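You operate a simulated robot arm through the tools that you are given. There is no shell and no other tool.

You run a simulated robot arm. Do the job below in one go: nothing can be reset, and whatever is moved stays where it is left.

JOB
Lay each spanner in the seat marked with its size, shut the blue case and clip it.

It is judged by the outcome, as a careful person would: the job done as asked, and still so three seconds after it is handed in. It fails if anything else is knocked over, pushed out of place, dropped, spilled or broken.

ROBOT AND FRAMES
A 6-joint arm with a two-finger parallel gripper, fixed in place. Base frame: the origin is on the floor under the middle of its stand, x ahead of it, y to its left, z up; the work surface is at about z = 828. Units: mm, degrees, N and s.
It reaches about 1347 mm from its shoulder. Its first joint turns from -166.0 to 166.0 degrees. Payload 3.91 kg.
Tool frame: the origin (TCP) lies between the finger pads and is the grasp point; the fingertips stand 30 mm ahead of it; z points along the fingers, y is the line along which they close. The gripper opens to 110 mm. The fingers are 20 mm wide and 10 mm thick; the gripper's body (48 by 112 mm) begins 55 mm behind the TCP.
Orientation is told as [roll, pitch, yaw] about the base's x, y, z axes, in that order, counted from this pose: with the fingers straight down and closing along the base's y, the tool's x points along the base's -x, its y along +y and its z along -z.

CONTROLS
- The arm moves only by the tool drive_tool. Its argument "commands" is a list of rows, each a list of 7 numbers: the turn, a rotation vector about the base's x, y, z in degrees, then the shift along the base's x, y, z in mm, then the finger opening in mm, from 0 to 110. In form: [[ax, ay, az, x, y, z, fingers], ...]. A call has 1 to 20 rows; each row shifts and turns the commanded pose from where the row before left it. Each row takes 0.2 s and may step no farther than 50 mm and 8.6 degrees from the row before; otherwise, or with a gripper value out of range, the whole call is refused. Where a pose cannot be reached the arm comes as near as it can. A force on the tool above 60 N (or 10 N above the force at the start of the call, whichever is more), or a blocked arm, ends the call early, and 0.2 s more pass. The fingers move at their own pace (about 108 mm/s each) and stop on an object; they squeeze with about 41 N. The grip force told is the motor's: it shows also when the fingers shut on nothing. Time passes only in rows, and 0.2 s behind the last, so rows that do not move let the fingers close. The reply holds the time, the measured pose of the TCP, the force on the tool along the base axes, the opening and the grip force, in the units named above and with some noise, with the torque about the TCP (base axes, N m) and any sound that the robot's microphone picked up, and new pictures: "pictures" is both (left out), scene, wrist or none.
- Cameras (640 x 400 px; columns grow to the right, rows downward): "scene" is fixed at [406.1, 650.8, 1545.9]; the picture's right is [-1.00, -0.05, 0.00], its down [-0.02, 0.44, -0.90] and it looks along [0.05, -0.89, -0.45] (base axes); focal length 349 px, centre (320, 200). "wrist" rides on the gripper at [73, 17, -103] in the tool frame; the picture's right is [-0.23, 0.97, 0.00], its down [-0.76, -0.18, -0.62] and it looks along [-0.61, -0.14, 0.78] (tool axes); focal length 222 px, centre (320, 200). There is no depth. A picture from a camera that has moved, and an enlarged one, comes with that camera's place and axes in the base frame and with its lens. The place of the scene camera against the robot may be out by one fixed shift of up to 12 mm in any direction.
- zoom(camera, box): a new picture of the part [left, top, right, bottom] of that camera's present view, enlarged. The clock stands still meanwhile.
- sign_off(): hands the job in; it is judged then, once.

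Places have to be worked out from the pictures, the camera data and where the tool is seen. Open the gripper and draw the arm clear of the work before you hand the job in, unless the task says otherwise.

The tools are called after "Call:" as a command line: name --pt "numbers of a row" for each row, then --argument value for the rest, lists and objects as JSON in quotes. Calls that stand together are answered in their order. drive_tool: Moves the arm, as the interface text tells. Its arguments: {"type":"object","properties":{"commands":{"type":"array","items":{"type":"array","items":{"type":"number"}}},"pictures":{"type":"string","enum":["both","scene","wrist","none"]}},"required":["commands"]} The other tools are called the same way: zoom (camera, box) takes an enlarged picture of a part of a camera's view; sign_off () hands the job in.

At the start:

```text
time: 0.0
tcp_pos: [551.7, -215.8, 1301.9]
orientation: [-0.1, 0.0, 0.0]
force: [-0.4, -0.1, 0.0]
wrist_torque: [0.0, 0.01, 0.0]
gripper_width: 110.1
grasp_force: 0.1
```

scene: 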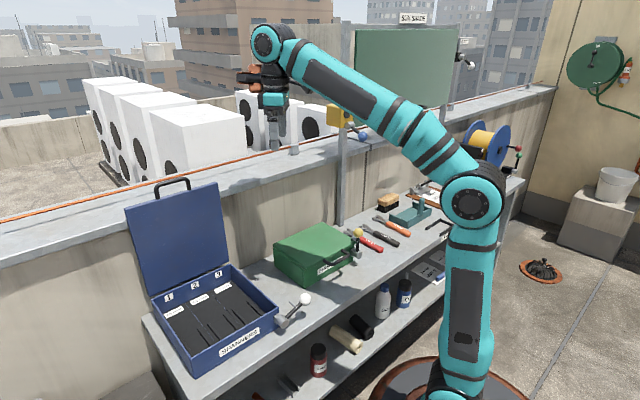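
wrist: 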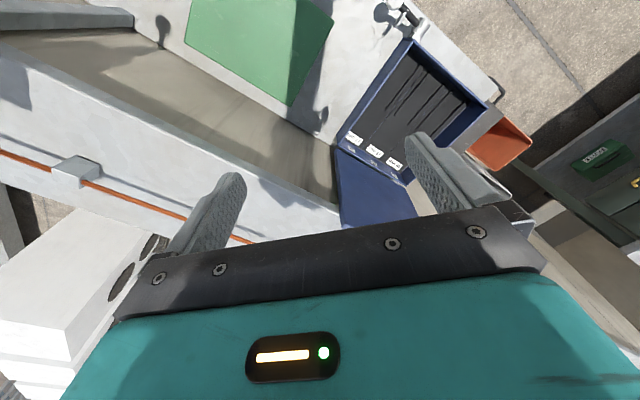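

I start by looking more closely at the case, its seats, and the bench where the spanners may lie.

Call:
zoom --camera "scene" --box '[120, 170, 320, 380]'

Call:
zoom --camera "scene" --box '[320, 170, 480, 300]'

Call:
zoom --camera "wrist" --box '[320, 0, 560, 220]'

Call:
zoom --camera "scene" --box '[240, 260, 480, 400]'

```text
1.90 times, centred on (220, 275) of scene
camera zoom: at [406.1, 650.8, 1545.9], right [-1.0, -0.05, 0.0], down [-0.02, 0.44, -0.9], along [0.05, -0.89, -0.45], focal length 665 px, centre (510, 57)
```

zoom: 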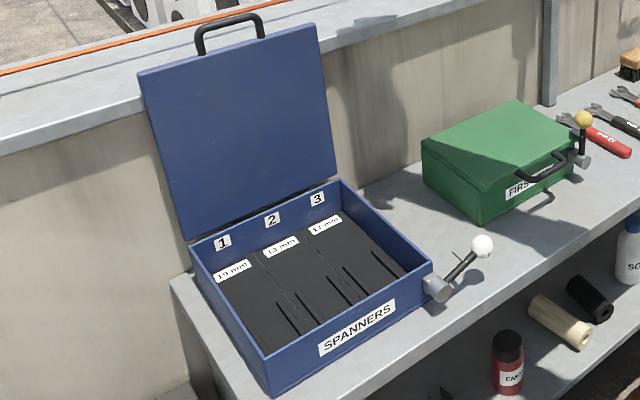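

```text
3.08 times, centred on (400, 235) of scene
camera zoom: at [406.1, 650.8, 1545.9], right [-1.0, -0.05, 0.0], down [-0.02, 0.44, -0.9], along [0.05, -0.89, -0.45], focal length 1074 px, centre (74, 92)
```

zoom: 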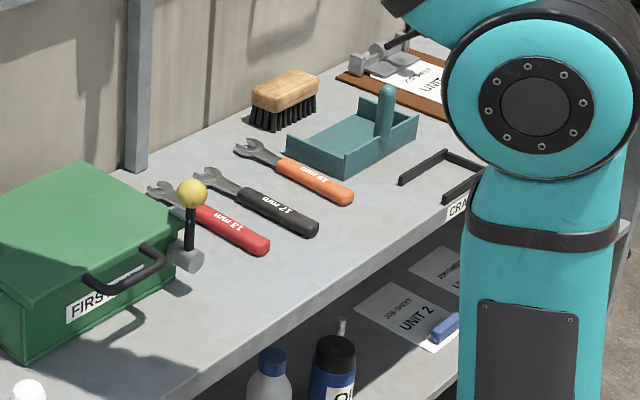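

```text
1.82 times, centred on (440, 110) of wrist
camera zoom: at [477.3, -198.1, 1405.0], right [0.23, 0.97, 0.0], down [0.76, -0.18, 0.63], along [0.61, -0.14, -0.78], focal length 404 px, centre (102, 364)
```

zoom: 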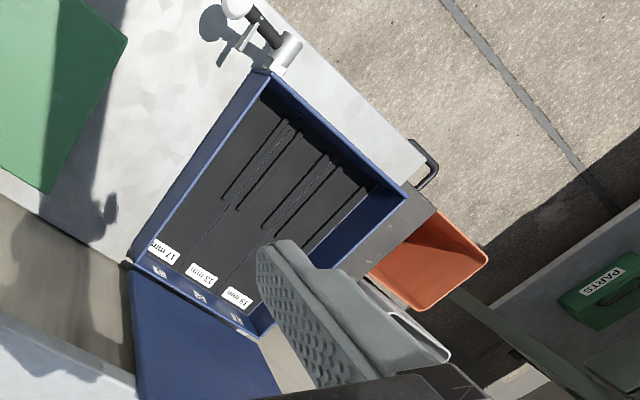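

```text
2.67 times, centred on (360, 330) of scene
camera zoom: at [406.1, 650.8, 1545.9], right [-1.0, -0.05, 0.0], down [-0.02, 0.44, -0.9], along [0.05, -0.89, -0.45], focal length 930 px, centre (213, -147)
```

zoom: 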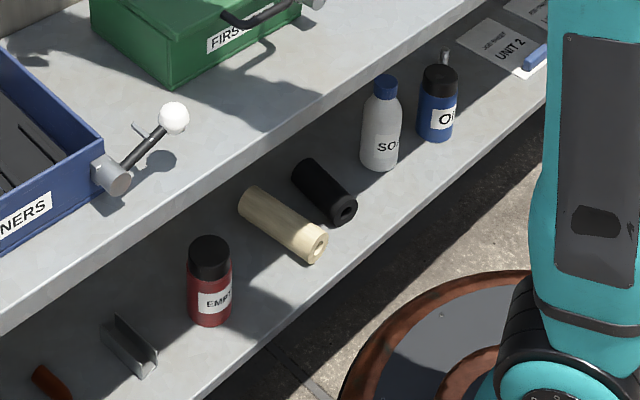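

The spanners look like red 13, black 17 and an orange one I need to read; I zoom in on the labels.

Call:
zoom --camera "scene" --box '[350, 205, 420, 255]'

Call:
zoom --camera "scene" --box '[150, 265, 240, 320]'

Call:
zoom --camera "scene" --box '[240, 270, 330, 340]'

Call:
zoom --camera "scene" --box '[120, 170, 250, 260]'

Call:
zoom --camera "scene" --box '[150, 260, 290, 380]'

```text
8.00 times, centred on (385, 230) of scene
camera zoom: at [406.1, 650.8, 1545.9], right [-1.0, -0.05, 0.0], down [-0.02, 0.44, -0.9], along [0.05, -0.89, -0.45], focal length 2792 px, centre (-200, -40)
```

zoom: 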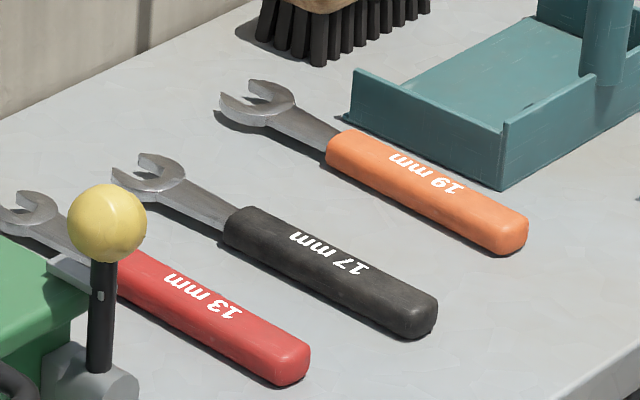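

```text
7.11 times, centred on (195, 292) of scene
camera zoom: at [406.1, 650.8, 1545.9], right [-1.0, -0.05, 0.0], down [-0.02, 0.44, -0.9], along [0.05, -0.89, -0.45], focal length 2481 px, centre (1209, -458)
```

zoom: 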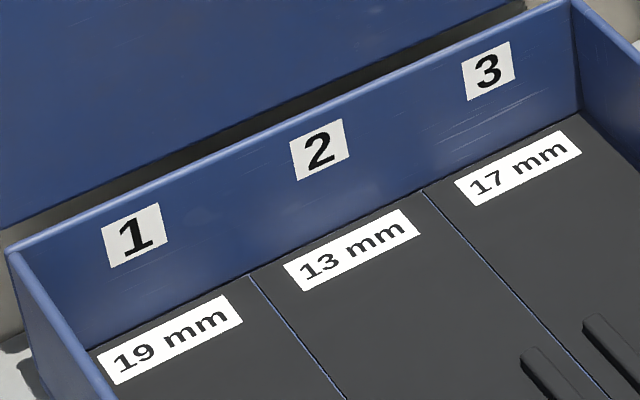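

```text
5.71 times, centred on (285, 305) of scene
camera zoom: at [406.1, 650.8, 1545.9], right [-1.0, -0.05, 0.0], down [-0.02, 0.44, -0.9], along [0.05, -0.89, -0.45], focal length 1994 px, centre (520, -400)
```

zoom: 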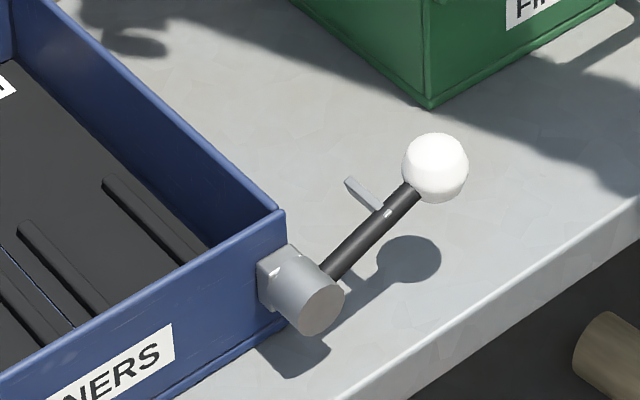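

```text
4.44 times, centred on (185, 215) of scene
camera zoom: at [406.1, 650.8, 1545.9], right [-1.0, -0.05, 0.0], down [-0.02, 0.44, -0.9], along [0.05, -0.89, -0.45], focal length 1551 px, centre (920, 133)
```

zoom: 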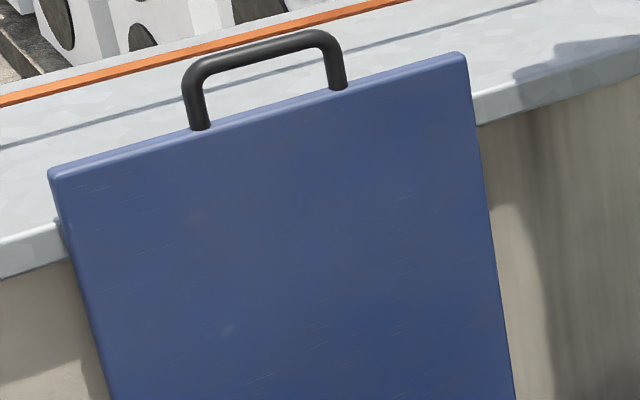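

```text
3.33 times, centred on (220, 320) of scene
camera zoom: at [406.1, 650.8, 1545.9], right [-1.0, -0.05, 0.0], down [-0.02, 0.44, -0.9], along [0.05, -0.89, -0.45], focal length 1163 px, centre (653, -200)
```

zoom: 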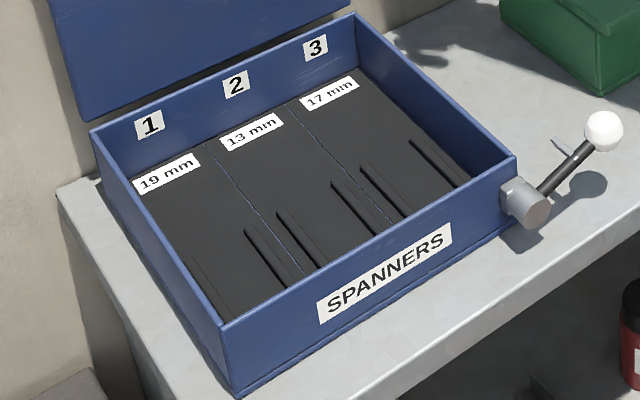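

I look at the green case's closed clip as a model for the blue one, and at details from the wrist camera.

Call:
zoom --camera "scene" --box '[270, 215, 370, 290]'

Call:
zoom --camera "wrist" --box '[340, 0, 500, 100]'

Call:
zoom --camera "scene" --box '[330, 170, 470, 260]'

```text
5.33 times, centred on (320, 252) of scene
camera zoom: at [406.1, 650.8, 1545.9], right [-1.0, -0.05, 0.0], down [-0.02, 0.44, -0.9], along [0.05, -0.89, -0.45], focal length 1861 px, centre (320, -80)
```

zoom: 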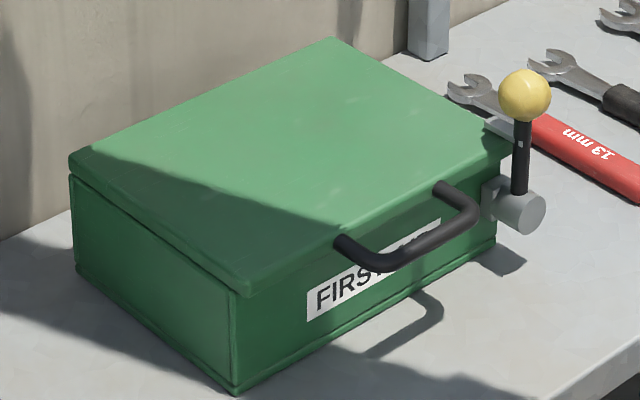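

```text
4.00 times, centred on (420, 50) of wrist
camera zoom: at [477.3, -198.1, 1405.0], right [0.23, 0.97, 0.0], down [0.76, -0.18, 0.63], along [0.61, -0.14, -0.78], focal length 888 px, centre (-80, 800)
```

zoom: 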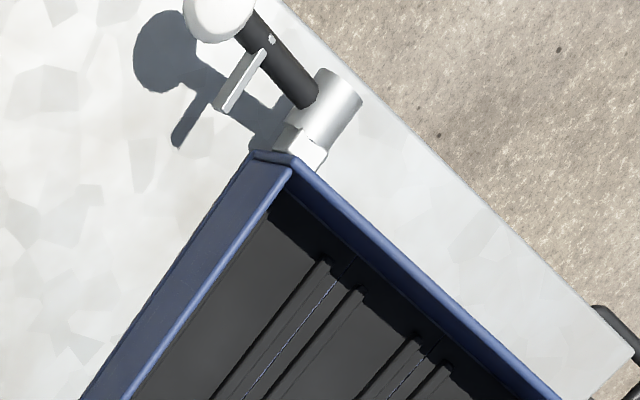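

```text
4.44 times, centred on (400, 215) of scene
camera zoom: at [406.1, 650.8, 1545.9], right [-1.0, -0.05, 0.0], down [-0.02, 0.44, -0.9], along [0.05, -0.89, -0.45], focal length 1551 px, centre (-36, 133)
```

zoom: 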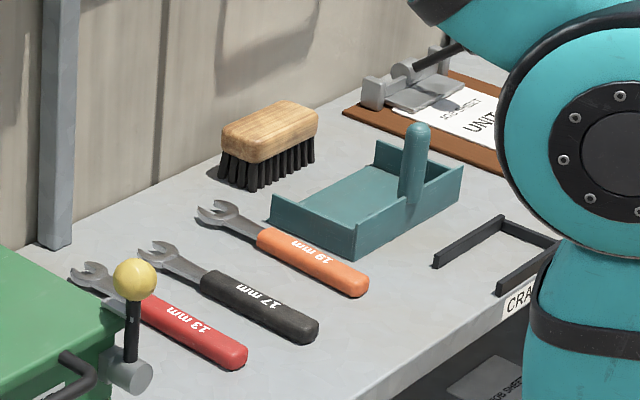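

Sizes read: red 13, black 17 and orange 19, and the case seats from left to right are 19, 13, 17. The bench runs at roughly 45° to the base, so I turn the tool −45° and move over the spanners for a closer wrist view.

Call:
drive_tool --pt "0 0 -5 -31 -24 -18 110" --pt "0 0 -5 -31 -24 -18 110" --pt "0 0 -5 -31 -24 -18 110" --pt "0 0 -5 -31 -24 -18 110" --pt "0 0 -5 -31 -24 -18 110" --pt "0 0 -5 -31 -24 -18 110" --pt "0 0 -5 -31 -24 -18 110" --pt "0 0 -5 -31 -24 -18 110" --pt "0 0 -5 -31 -24 -18 110" --pt "0 0 0 0 0 0 110" --pictures "both"

```text
time: 1.7
tcp_pos: [334.4, -381.4, 1177.8]
orientation: [0.1, -0.6, -35.1]
force: [12.3, 27.3, 5.6]
wrist_torque: [-1.87, 0.73, 0.38]
gripper_width: 110.0
grasp_force: 0.1
stopped in row 8: the force on the tool passed its limit at 84 N (the readings are from after the stop); the commanded pose is now the measured one
camera wrist: at [282.0, -325.3, 1279.5], right [0.75, 0.67, 0.0], down [0.52, -0.58, 0.63], along [0.42, -0.47, -0.78], focal length 222 px, centre (320, 200)
```

scene: 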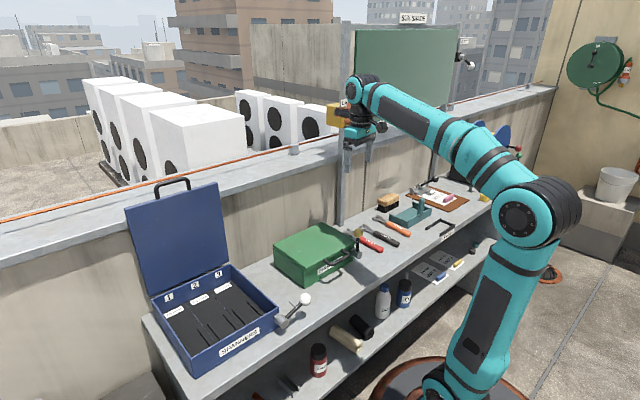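
wrist: 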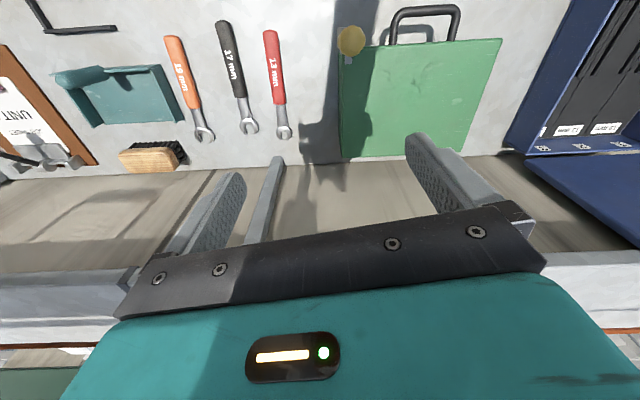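

The tool met something (likely the yellow object on the wall post); I look before moving.

Call:
zoom --camera "scene" --box '[290, 60, 430, 180]'

Call:
zoom --camera "wrist" --box '[0, 0, 400, 250]'

```text
3.33 times, centred on (360, 120) of scene
camera zoom: at [406.1, 650.8, 1545.9], right [-1.0, -0.05, 0.0], down [-0.02, 0.44, -0.9], along [0.05, -0.89, -0.45], focal length 1163 px, centre (187, 467)
```

zoom: 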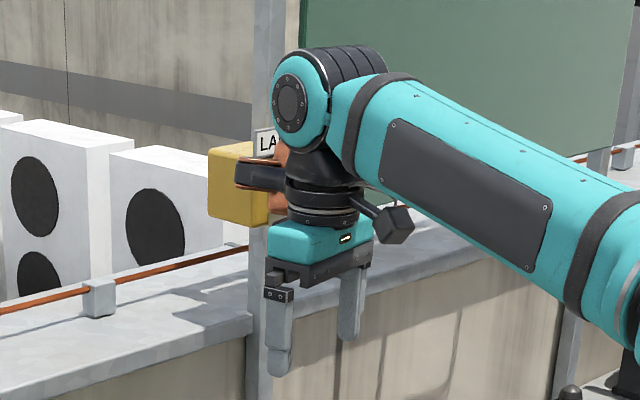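

```text
1.60 times, centred on (200, 125) of wrist
camera zoom: at [282.0, -325.3, 1279.5], right [0.75, 0.67, 0.0], down [0.52, -0.58, 0.63], along [0.42, -0.47, -0.78], focal length 355 px, centre (512, 320)
```

zoom: 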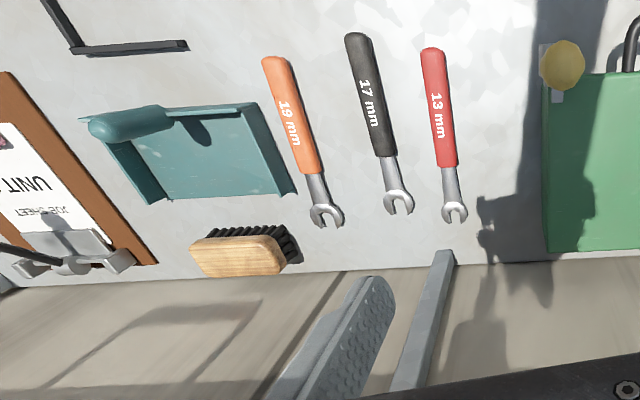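

The wrist is against the yellow lamp box on the post. I back out along the path I came from, then move away from the wall.

Call:
drive_tool --pt "0 0 3 15 20 9 110" --pt "0 0 0 0 40 0 110" --pt "0 0 0 -10 45 0 110" --pt "0 0 0 0 0 0 110" --pictures "both"

```text
time: 2.7
tcp_pos: [338.2, -279.0, 1184.9]
orientation: [0.2, -0.6, -32.2]
force: [0.4, 0.7, -0.4]
wrist_torque: [0.0, -0.01, -0.02]
gripper_width: 110.2
grasp_force: 0.0
camera wrist: at [283.9, -224.8, 1287.9], right [0.71, 0.7, 0.0], down [0.54, -0.55, 0.63], along [0.45, -0.45, -0.78], focal length 222 px, centre (320, 200)
```

scene: 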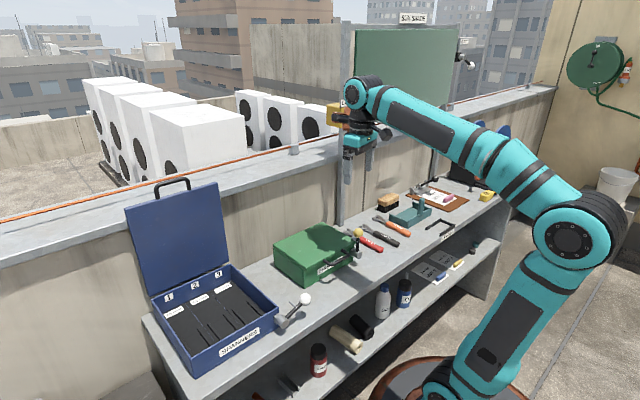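
wrist: 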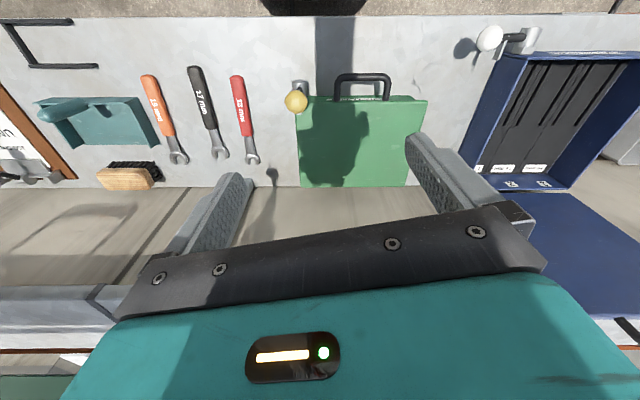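

Contact is gone. I check whether the lamp or anything else moved.

Call:
zoom --camera "scene" --box '[290, 60, 430, 180]'

Call:
zoom --camera "scene" --box '[360, 130, 540, 260]'

Call:
zoom --camera "wrist" --box '[120, 50, 320, 175]'

Call:
zoom --camera "wrist" --box '[440, 0, 640, 200]'

```text
3.33 times, centred on (360, 120) of scene
camera zoom: at [406.1, 650.8, 1545.9], right [-1.0, -0.05, 0.0], down [-0.02, 0.44, -0.9], along [0.05, -0.89, -0.45], focal length 1163 px, centre (187, 467)
```

zoom: 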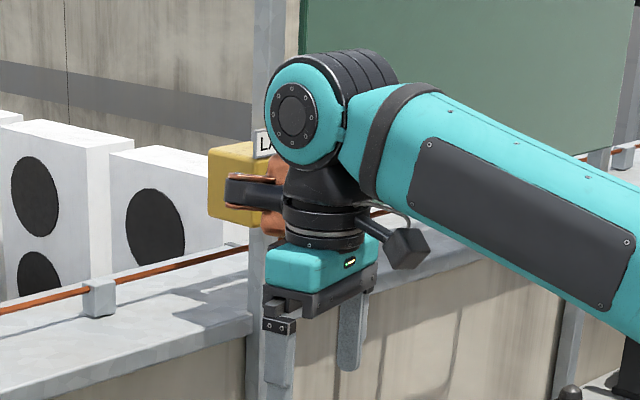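

```text
3.08 times, centred on (450, 195) of scene
camera zoom: at [406.1, 650.8, 1545.9], right [-1.0, -0.05, 0.0], down [-0.02, 0.44, -0.9], along [0.05, -0.89, -0.45], focal length 1074 px, centre (-80, 215)
```

zoom: 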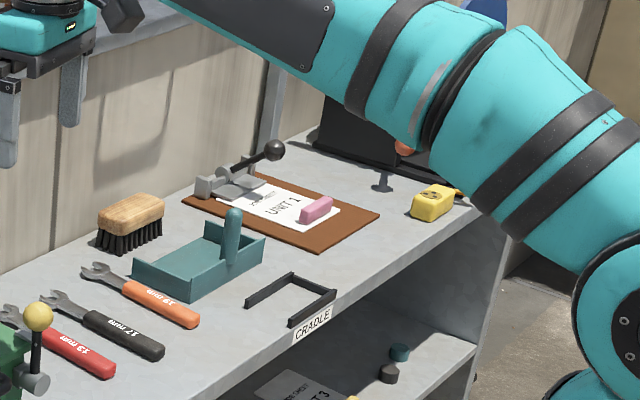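

```text
3.20 times, centred on (220, 112) of wrist
camera zoom: at [283.9, -224.8, 1287.9], right [0.71, 0.7, 0.0], down [0.54, -0.55, 0.63], along [0.45, -0.45, -0.78], focal length 711 px, centre (640, 480)
```

zoom: 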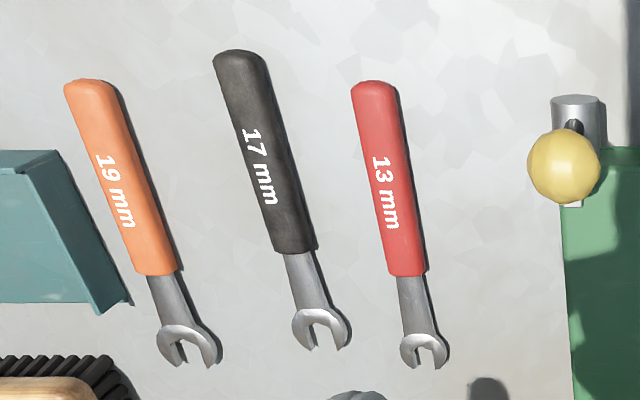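

```text
2.00 times, centred on (540, 100) of wrist
camera zoom: at [283.9, -224.8, 1287.9], right [0.71, 0.7, 0.0], down [0.54, -0.55, 0.63], along [0.45, -0.45, -0.78], focal length 444 px, centre (-120, 400)
```

zoom: 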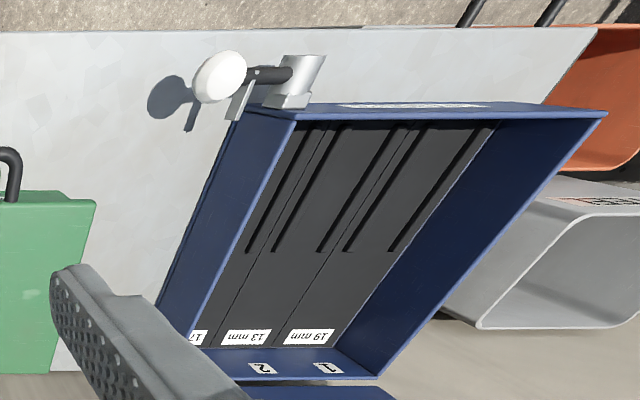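

Nothing looks displaced. The lamp hangs at about z 1300 near (390,-470), so I go down on the robot side first, staying below it, and then look at the spanners from close by.

Call:
drive_tool --pt "0 0 -5 -24 0 -33 110" --pt "0 0 -5 -24 -5 -33 110" --pt "0 0 -5.5 -24 -10 -33 110" --pt "0 0 0 -24 -15 -33 110" --pt "0 0 0 -24 -20 -33 110" --pt "0 0 0 0 0 0 110" --pictures "both"

```text
time: 4.1
tcp_pos: [216.8, -327.5, 1018.3]
orientation: [0.1, -0.5, -47.7]
force: [0.2, -0.2, -0.7]
wrist_torque: [0.01, -0.03, 0.01]
gripper_width: 110.1
grasp_force: 0.2
camera wrist: at [179.0, -261.8, 1121.8], right [0.87, 0.49, 0.0], down [0.38, -0.68, 0.63], along [0.31, -0.55, -0.78], focal length 222 px, centre (320, 200)
```

scene: 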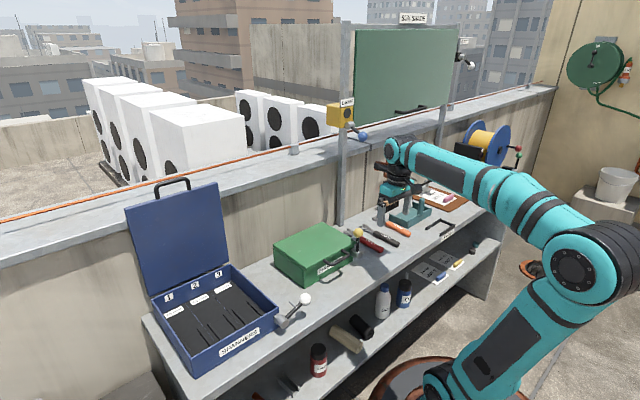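
wrist: 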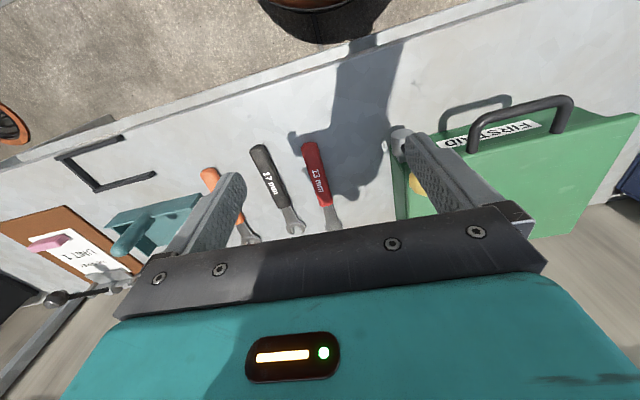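

Call:
zoom --camera "scene" --box '[300, 80, 400, 150]'

Call:
zoom --camera "wrist" --box '[190, 110, 420, 250]'

Call:
zoom --camera "scene" --box '[330, 130, 460, 270]'

```text
5.71 times, centred on (350, 115) of scene
camera zoom: at [406.1, 650.8, 1545.9], right [-1.0, -0.05, 0.0], down [-0.02, 0.44, -0.9], along [0.05, -0.89, -0.45], focal length 1994 px, centre (149, 686)
```

zoom: 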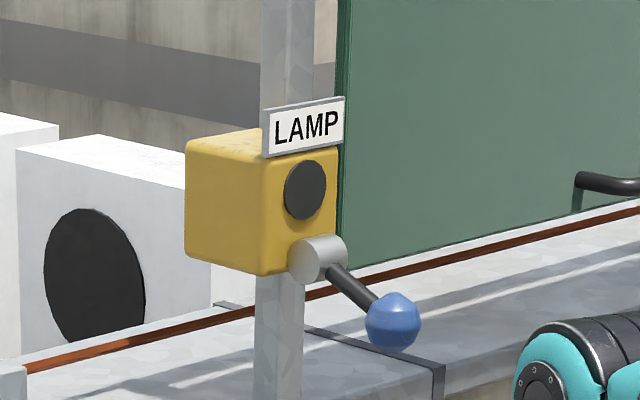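

```text
2.78 times, centred on (305, 180) of wrist
camera zoom: at [179.0, -261.8, 1121.8], right [0.87, 0.49, 0.0], down [0.38, -0.68, 0.63], along [0.31, -0.55, -0.78], focal length 618 px, centre (362, 256)
```

zoom: 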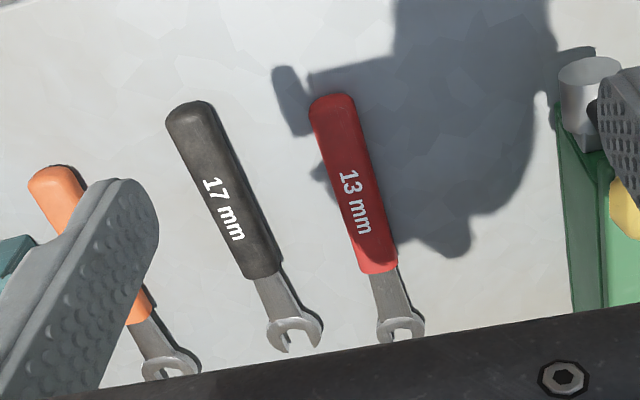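

```text
2.86 times, centred on (395, 200) of scene
camera zoom: at [406.1, 650.8, 1545.9], right [-1.0, -0.05, 0.0], down [-0.02, 0.44, -0.9], along [0.05, -0.89, -0.45], focal length 997 px, centre (106, 200)
```

zoom: 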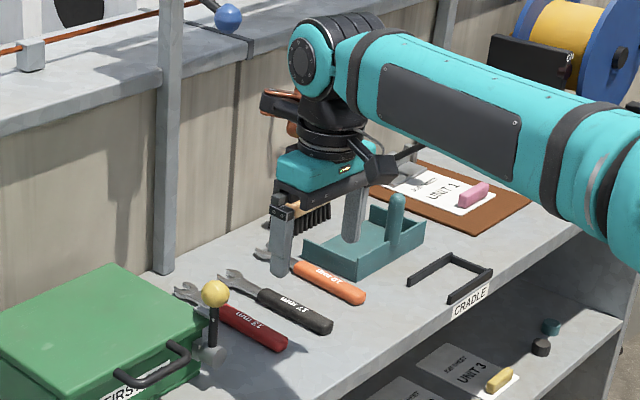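

The red handle centreline runs from about (230,-381) to (306,-464). Before picking, I want a close look at the seats and ribs of the case, so I move in front of the case at height.

Call:
drive_tool --pt "0 0 0 20 40 6 110" --pt "0 0 0 34 32 6 110" --pt "0 0 0 34 32 6 110" --pt "0 0 0 34 32 6 110" --pt "0 0 0 34 32 6 110" --pt "0 0 0 34 32 6 110" --pt "0 0 0 34 32 6 110" --pt "0 0 0 34 32 6 110" --pt "0 0 0 34 32 6 110" --pt "0 0 0 34 32 6 110" --pt "0 0 0 34 32 0 110" --pt "0 0 0 34 32 0 110" --pt "0 0 0 0 0 0 110" --pictures "both"

```text
time: 6.9
tcp_pos: [611.5, 62.9, 1081.7]
orientation: [0.2, -0.5, -47.6]
force: [-0.3, -0.7, -0.1]
wrist_torque: [0.0, 0.02, -0.01]
gripper_width: 110.1
grasp_force: 0.0
camera wrist: at [573.8, 129.0, 1182.8], right [0.87, 0.49, 0.0], down [0.38, -0.68, 0.63], along [0.31, -0.55, -0.78], focal length 222 px, centre (320, 200)
```

scene: 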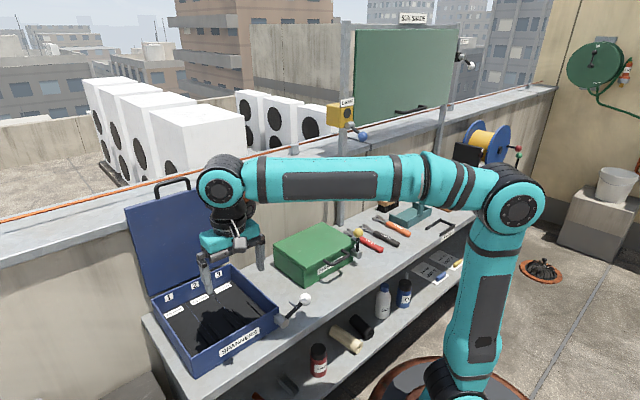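
wrist: 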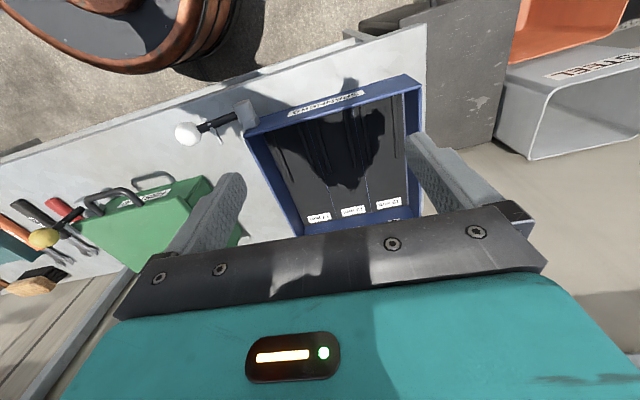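

Call:
zoom --camera "wrist" --box '[230, 70, 440, 240]'

Call:
zoom --camera "wrist" --box '[160, 80, 320, 180]'

Call:
zoom --camera "scene" --box '[120, 170, 320, 380]'

```text
2.35 times, centred on (335, 155) of wrist
camera zoom: at [573.8, 129.0, 1182.8], right [0.87, 0.49, 0.0], down [0.38, -0.68, 0.63], along [0.31, -0.55, -0.78], focal length 523 px, centre (285, 306)
```

zoom: 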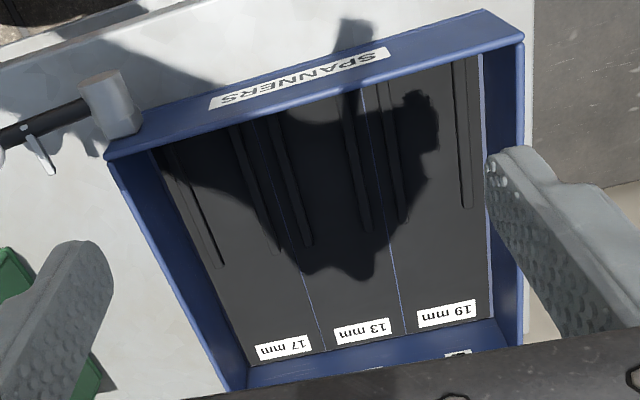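

```text
4.00 times, centred on (240, 130) of wrist
camera zoom: at [573.8, 129.0, 1182.8], right [0.87, 0.49, 0.0], down [0.38, -0.68, 0.63], along [0.31, -0.55, -0.78], focal length 888 px, centre (640, 480)
```

zoom: 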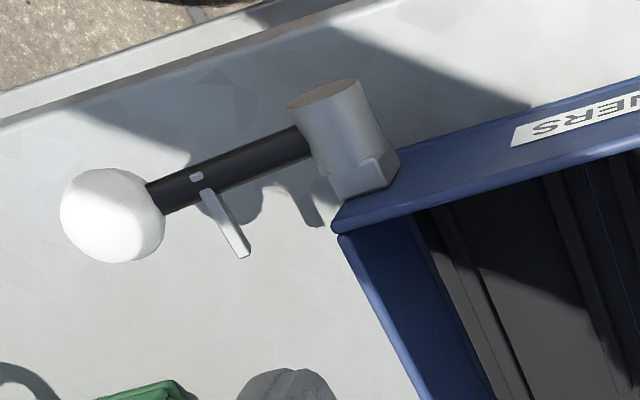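

```text
1.90 times, centred on (220, 275) of scene
camera zoom: at [406.1, 650.8, 1545.9], right [-1.0, -0.05, 0.0], down [-0.02, 0.44, -0.9], along [0.05, -0.89, -0.45], focal length 665 px, centre (510, 57)
```

zoom: 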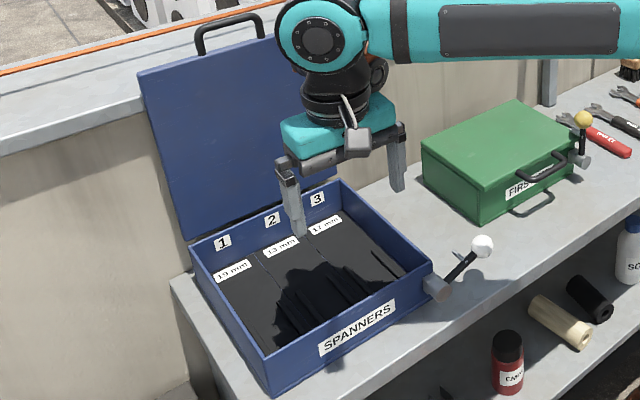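

Bay centres lie about 73 mm apart, with ribs about 47 mm apart that end around mid-depth. I check the wrist's side protrusion and the rib and lid geometry.

Call:
zoom --camera "scene" --box '[180, 140, 290, 300]'

Call:
zoom --camera "scene" --box '[190, 270, 270, 320]'

Call:
zoom --camera "scene" --box '[355, 225, 405, 255]'

```text
2.50 times, centred on (235, 220) of scene
camera zoom: at [406.1, 650.8, 1545.9], right [-1.0, -0.05, 0.0], down [-0.02, 0.44, -0.9], along [0.05, -0.89, -0.45], focal length 872 px, centre (532, 150)
```

zoom: 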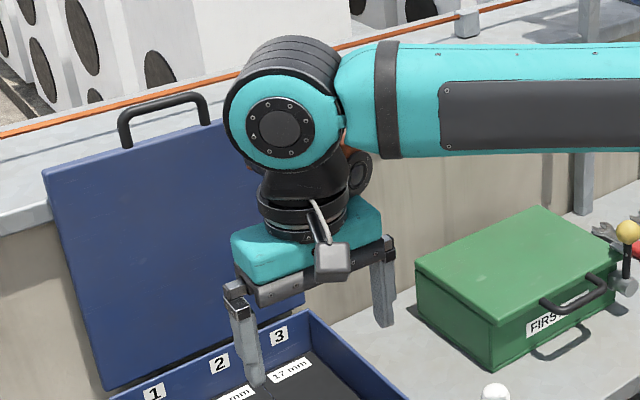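

```text
8.00 times, centred on (230, 295) of scene
camera zoom: at [406.1, 650.8, 1545.9], right [-1.0, -0.05, 0.0], down [-0.02, 0.44, -0.9], along [0.05, -0.89, -0.45], focal length 2792 px, centre (1040, -560)
```

zoom: 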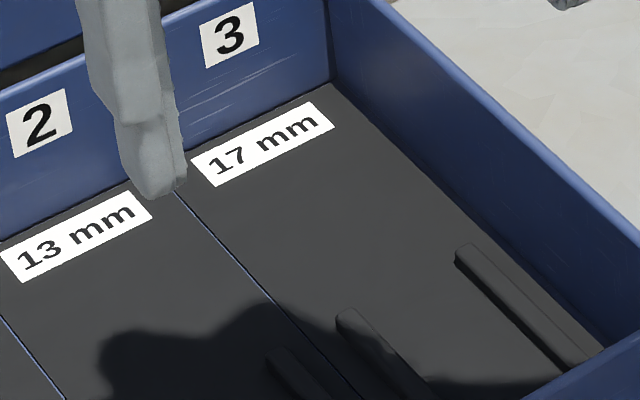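

```text
12.80 times, centred on (380, 240) of scene
camera zoom: at [406.1, 650.8, 1545.9], right [-1.0, -0.05, 0.0], down [-0.02, 0.44, -0.9], along [0.05, -0.89, -0.45], focal length 4466 px, centre (-448, -312)
```

zoom: 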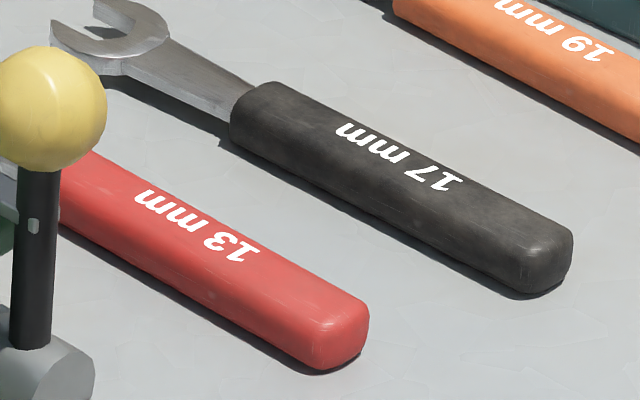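

Ribs are about 7 mm high and end near mid-depth, so I'll grip each handle at its head end and set it down just behind the rib ends. I return to the spanners, staying low below the lamp, heading for the red one first.

Call:
drive_tool --pt "0 0 0 -33 -32.5 -5 60" --pt "0 0 0 -33 -32.5 -5 60" --pt "0 0 0 -33 -32.5 -5 60" --pt "0 0 0 -33 -32.5 -5 60" --pt "0 0 0 -33 -32.5 -5 60" --pt "0 0 0 -33 -32.5 -5 60" --pt "0 0 0 -33 -32.5 -5 60" --pt "0 0 0 -33 -32.5 -5 60" --pt "0 0 0 -33 -32.5 -5 60" --pt "0 0 0 -33 -32.5 -5 60" --pt "0 0 0 -33 -32.5 -5 60" --pt "0 0 0 -33 -32.5 -5 60" --pt "0 0 0 15 -35 -31 60" --pt "0 0 0 15 -35 -31 60" --pt "0 0 0 0 0 0 60" --pictures "both"

```text
time: 10.1
tcp_pos: [245.2, -398.4, 958.5]
orientation: [0.1, -0.5, -47.6]
force: [0.1, -0.6, 0.2]
wrist_torque: [0.02, 0.01, 0.0]
gripper_width: 60.1
grasp_force: 0.0
camera wrist: at [207.3, -332.0, 1060.5], right [0.87, 0.49, 0.0], down [0.38, -0.68, 0.63], along [0.31, -0.55, -0.78], focal length 222 px, centre (320, 200)
```

scene: 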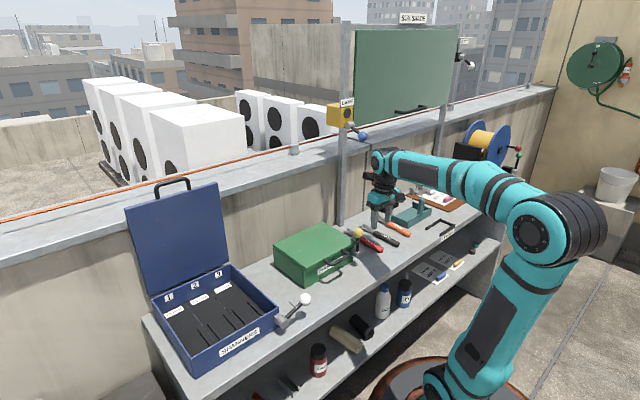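
wrist: 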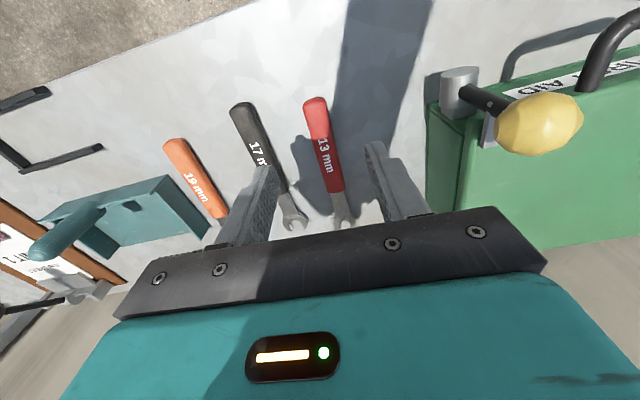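

Call:
zoom --camera "wrist" --box '[150, 80, 390, 240]'

Call:
zoom --camera "scene" --box '[330, 130, 440, 260]'

```text
2.50 times, centred on (270, 160) of wrist
camera zoom: at [207.3, -332.0, 1060.5], right [0.87, 0.49, 0.0], down [0.38, -0.68, 0.63], along [0.31, -0.55, -0.78], focal length 555 px, centre (445, 300)
```

zoom: 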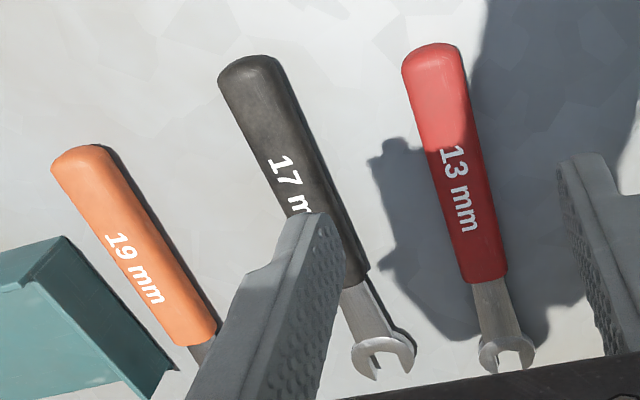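

```text
3.08 times, centred on (385, 195) of scene
camera zoom: at [406.1, 650.8, 1545.9], right [-1.0, -0.05, 0.0], down [-0.02, 0.44, -0.9], along [0.05, -0.89, -0.45], focal length 1074 px, centre (120, 215)
```

zoom: 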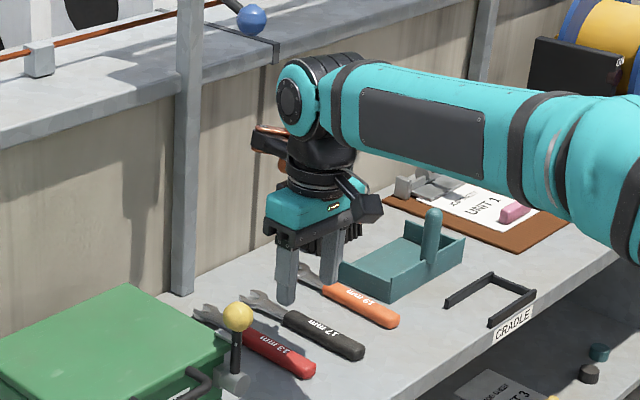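

Red handle: free end about (232,-384), neck end about (306,-465), axis at −47.6° which matches the tool yaw. I move over a grasp point 9 mm short of the neck end, (300,-458), stopping above it to check.

Call:
drive_tool --pt "0 0 0 27.4 -29.8 -25 50" --pt "0 0 0 27.4 -29.8 -25 50" --pt "0 0 0 0 0 -20 50" --pt "0 0 0 0 0 0 50" --pictures "both"

```text
time: 11.1
tcp_pos: [300.0, -457.7, 887.2]
orientation: [0.0, -0.5, -47.7]
force: [0.8, 0.2, -1.1]
wrist_torque: [0.03, 0.01, 0.0]
gripper_width: 50.2
grasp_force: 0.1
camera wrist: at [262.1, -391.0, 990.4], right [0.87, 0.49, 0.0], down [0.38, -0.68, 0.63], along [0.31, -0.55, -0.78], focal length 222 px, centre (320, 200)
```

scene: 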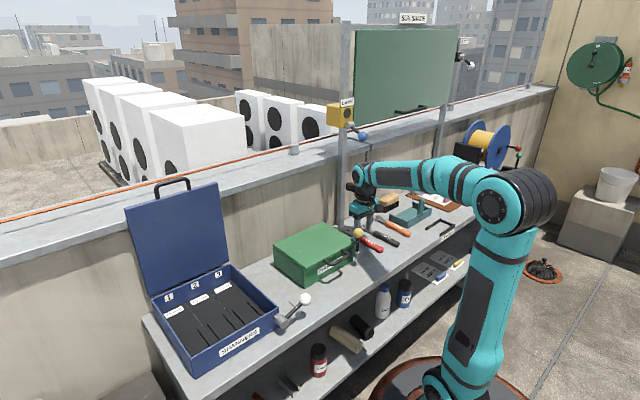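
wrist: 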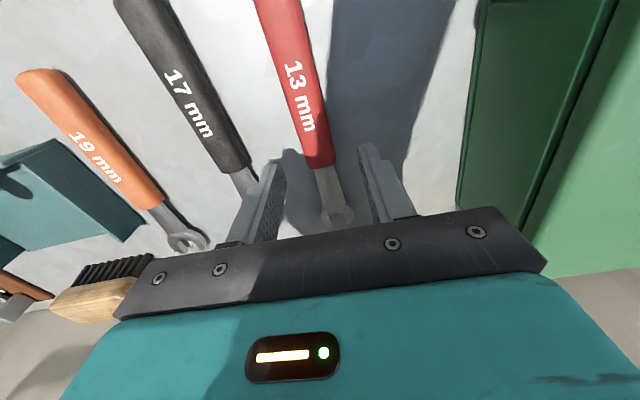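

The fingers straddle the handle well. I descend to fingertip height about 3 mm above the bench and close.

Call:
drive_tool --pt "0 0 0 0 0 -13 50" --pt "0 0 0 0 0 -8 50" --pt "0 0 0 0 0 -5 50" --pt "0 0 0 0 0 0 10" --pt "0 0 0 0 0 0 10" --pt "0 0 0 0 0 0 10" --pictures "both"

```text
time: 12.5
tcp_pos: [300.5, -456.9, 862.3]
orientation: [0.1, -0.5, -47.7]
force: [-0.5, -0.1, 2.0]
wrist_torque: [-0.06, 0.05, 0.04]
gripper_width: 23.2
grasp_force: 41.1
camera wrist: at [262.4, -390.9, 964.5], right [0.87, 0.49, 0.0], down [0.38, -0.68, 0.63], along [0.31, -0.55, -0.78], focal length 222 px, centre (320, 200)
```

scene: 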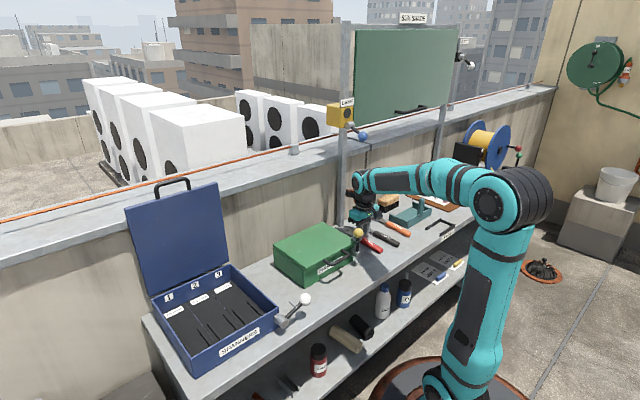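
wrist: 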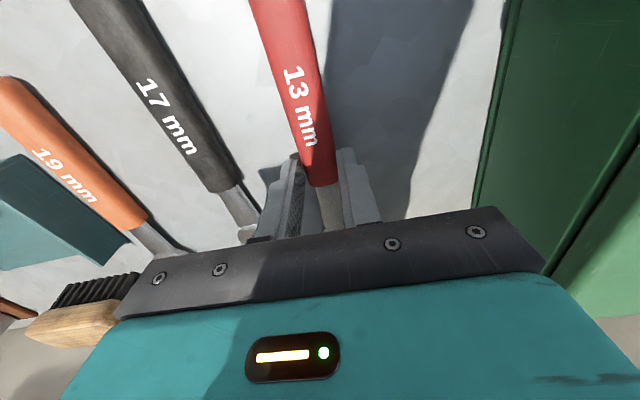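

The handle is held (23.2 mm wide, 41 N). I lift a little and check that it comes up level.

Call:
drive_tool --pt "0 0 0 0 0 10 10" --pt "0 0 0 0 0 15 10" --pt "0 0 0 0 0 15 10" --pt "0 0 0 0 0 0 10" --pictures "both"

Call:
zoom --camera "scene" --box '[320, 150, 430, 270]'

```text
time: 13.5
tcp_pos: [301.3, -457.5, 902.6]
orientation: [0.2, -0.5, -47.8]
force: [0.6, -0.6, -1.4]
wrist_torque: [0.02, 0.02, 0.03]
gripper_width: 23.3
grasp_force: 41.0
camera wrist: at [262.5, -391.0, 1005.0], right [0.87, 0.49, 0.0], down [0.38, -0.68, 0.63], along [0.31, -0.55, -0.78], focal length 222 px, centre (320, 200)
```

scene: 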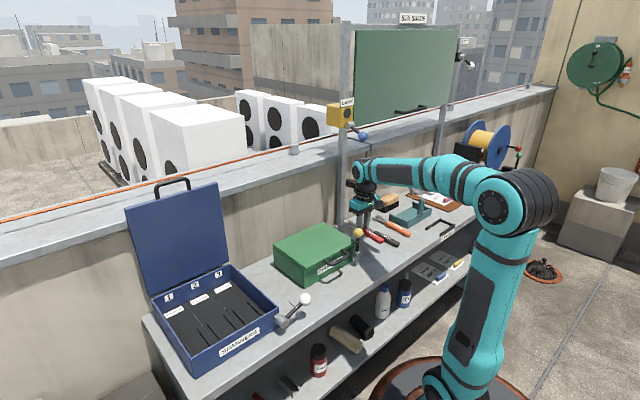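
wrist: 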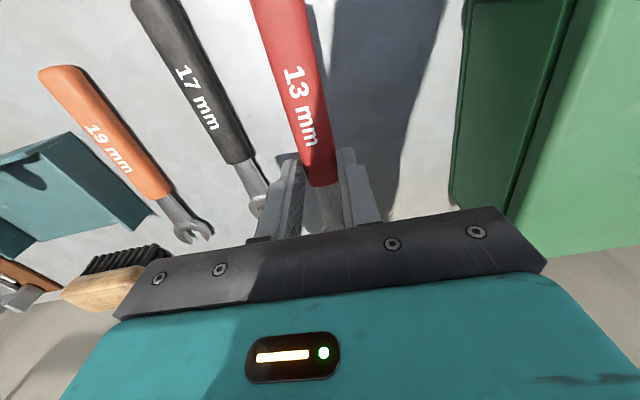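

```text
3.33 times, centred on (375, 210) of scene
camera zoom: at [406.1, 650.8, 1545.9], right [-1.0, -0.05, 0.0], down [-0.02, 0.44, -0.9], along [0.05, -0.89, -0.45], focal length 1163 px, centre (137, 167)
```

zoom: 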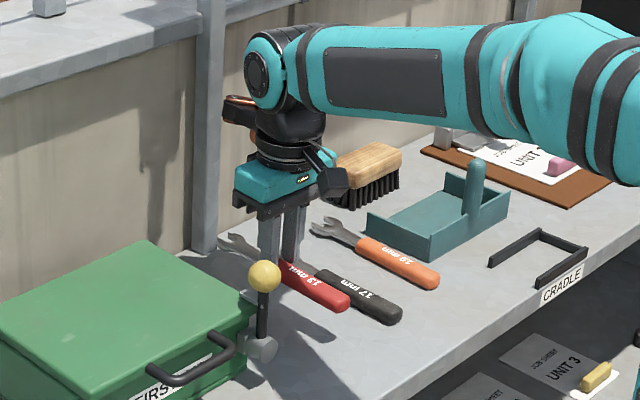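

The spanner is level and firm. I retreat toward the robot side, rise, and carry it along the bench to in front of the case, turning to −45° to match the case.

Call:
drive_tool --pt "0 0 0 -32 34 15 10" --pt "0 0 0 -32 34 15 10" --pt "0 0 0 -20 36 25 10" --pt "0 0 0 10 40 25 10" --pt "0 0 1.4 35 34 4 10" --pt "0 0 1.4 35 34 4 10" --pt "0 0 0 35 34 4 10" --pt "0 0 0 35 34 4 10" --pt "0 0 0 35 34 4 10" --pt "0 0 0 35 34 4 10" --pt "0 0 0 35 34 4 10" --pt "0 0 0 35 34 4 10" --pt "0 0 0 35 34 4 10" --pt "0 0 0 35 34 4 10" --pt "0 0 0 32 34 4 10" --pt "0 0 0 0 0 0 10" --pictures "both"

Call:
zoom --camera "scene" --box '[120, 140, 320, 340]'

```text
time: 16.9
tcp_pos: [609.0, 61.4, 1027.3]
orientation: [0.1, -0.5, -44.9]
force: [-0.6, -0.1, -0.3]
wrist_torque: [0.0, 0.0, 0.01]
gripper_width: 9.8
grasp_force: 0.0
camera wrist: at [568.1, 126.2, 1129.3], right [0.85, 0.53, 0.0], down [0.41, -0.66, 0.63], along [0.34, -0.53, -0.78], focal length 222 px, centre (320, 200)
```

scene: 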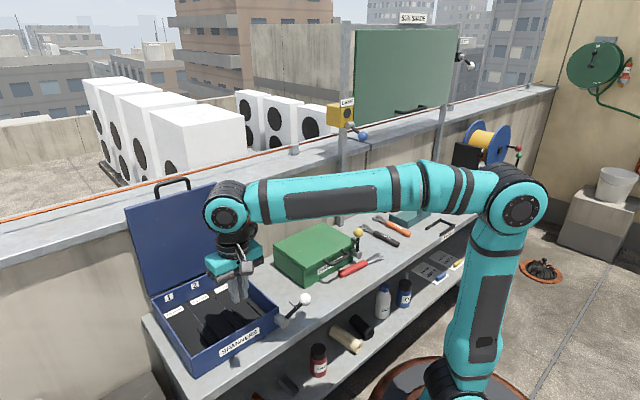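
wrist: 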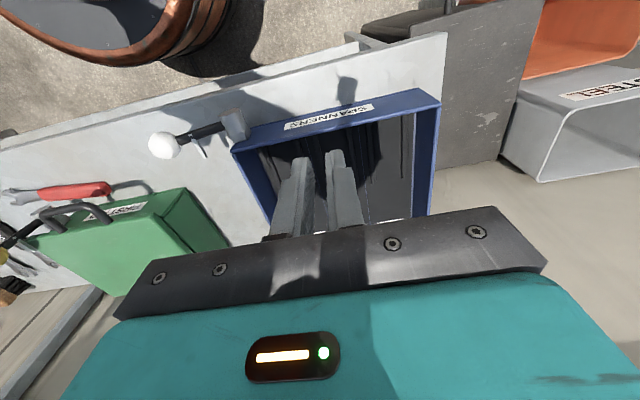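

```text
2.00 times, centred on (220, 240) of scene
camera zoom: at [406.1, 650.8, 1545.9], right [-1.0, -0.05, 0.0], down [-0.02, 0.44, -0.9], along [0.05, -0.89, -0.45], focal length 698 px, centre (520, 120)
```

zoom: 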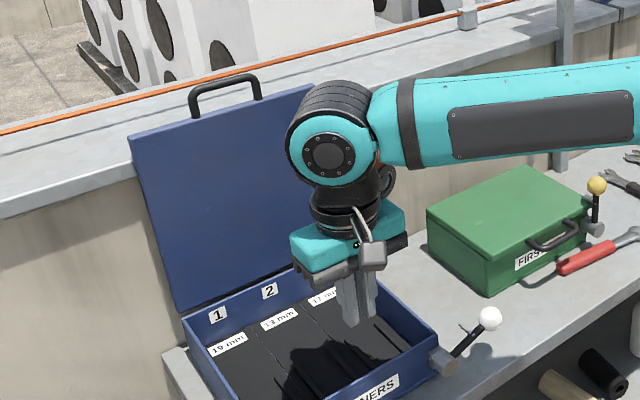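

The red spanner slipped out on the way: its head evidently clipped the green case's yellow lever ball. It now lies on the bench; I look at where it is and whether the green case and clip are undisturbed.

Call:
zoom --camera "scene" --box '[320, 210, 420, 290]'

Call:
zoom --camera "wrist" --box '[0, 150, 240, 300]'

Call:
zoom --camera "scene" --box '[270, 215, 370, 290]'

```text
5.00 times, centred on (370, 250) of scene
camera zoom: at [406.1, 650.8, 1545.9], right [-1.0, -0.05, 0.0], down [-0.02, 0.44, -0.9], along [0.05, -0.89, -0.45], focal length 1745 px, centre (70, -50)
```

zoom: 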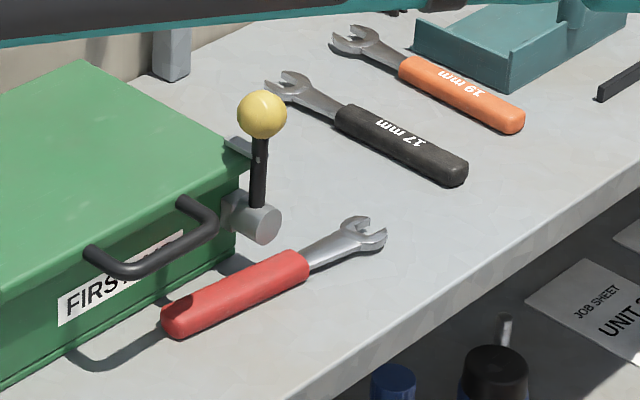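

```text
2.67 times, centred on (120, 225) of wrist
camera zoom: at [568.1, 126.2, 1129.3], right [0.85, 0.53, 0.0], down [0.41, -0.66, 0.63], along [0.34, -0.53, -0.78], focal length 592 px, centre (853, 133)
```

zoom: 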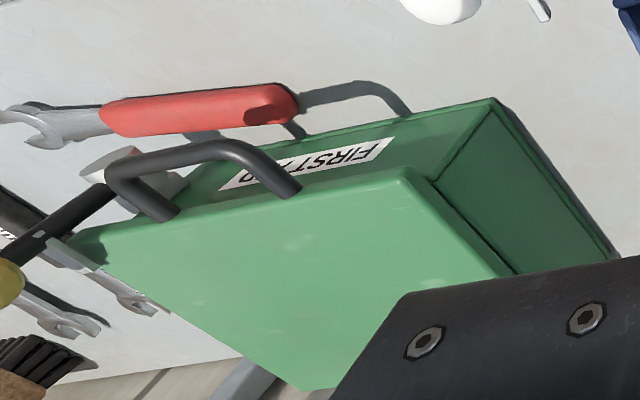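

```text
5.33 times, centred on (320, 252) of scene
camera zoom: at [406.1, 650.8, 1545.9], right [-1.0, -0.05, 0.0], down [-0.02, 0.44, -0.9], along [0.05, -0.89, -0.45], focal length 1861 px, centre (320, -80)
```

zoom: 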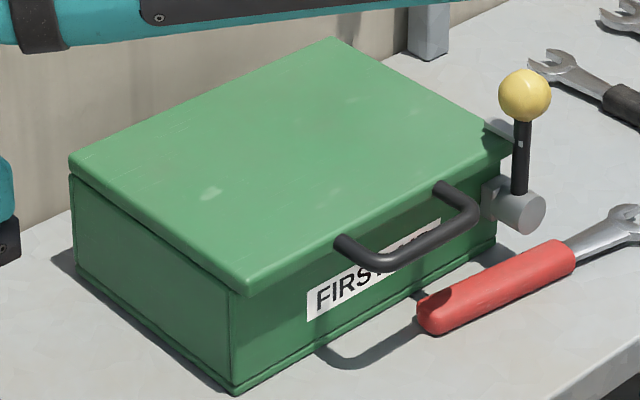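

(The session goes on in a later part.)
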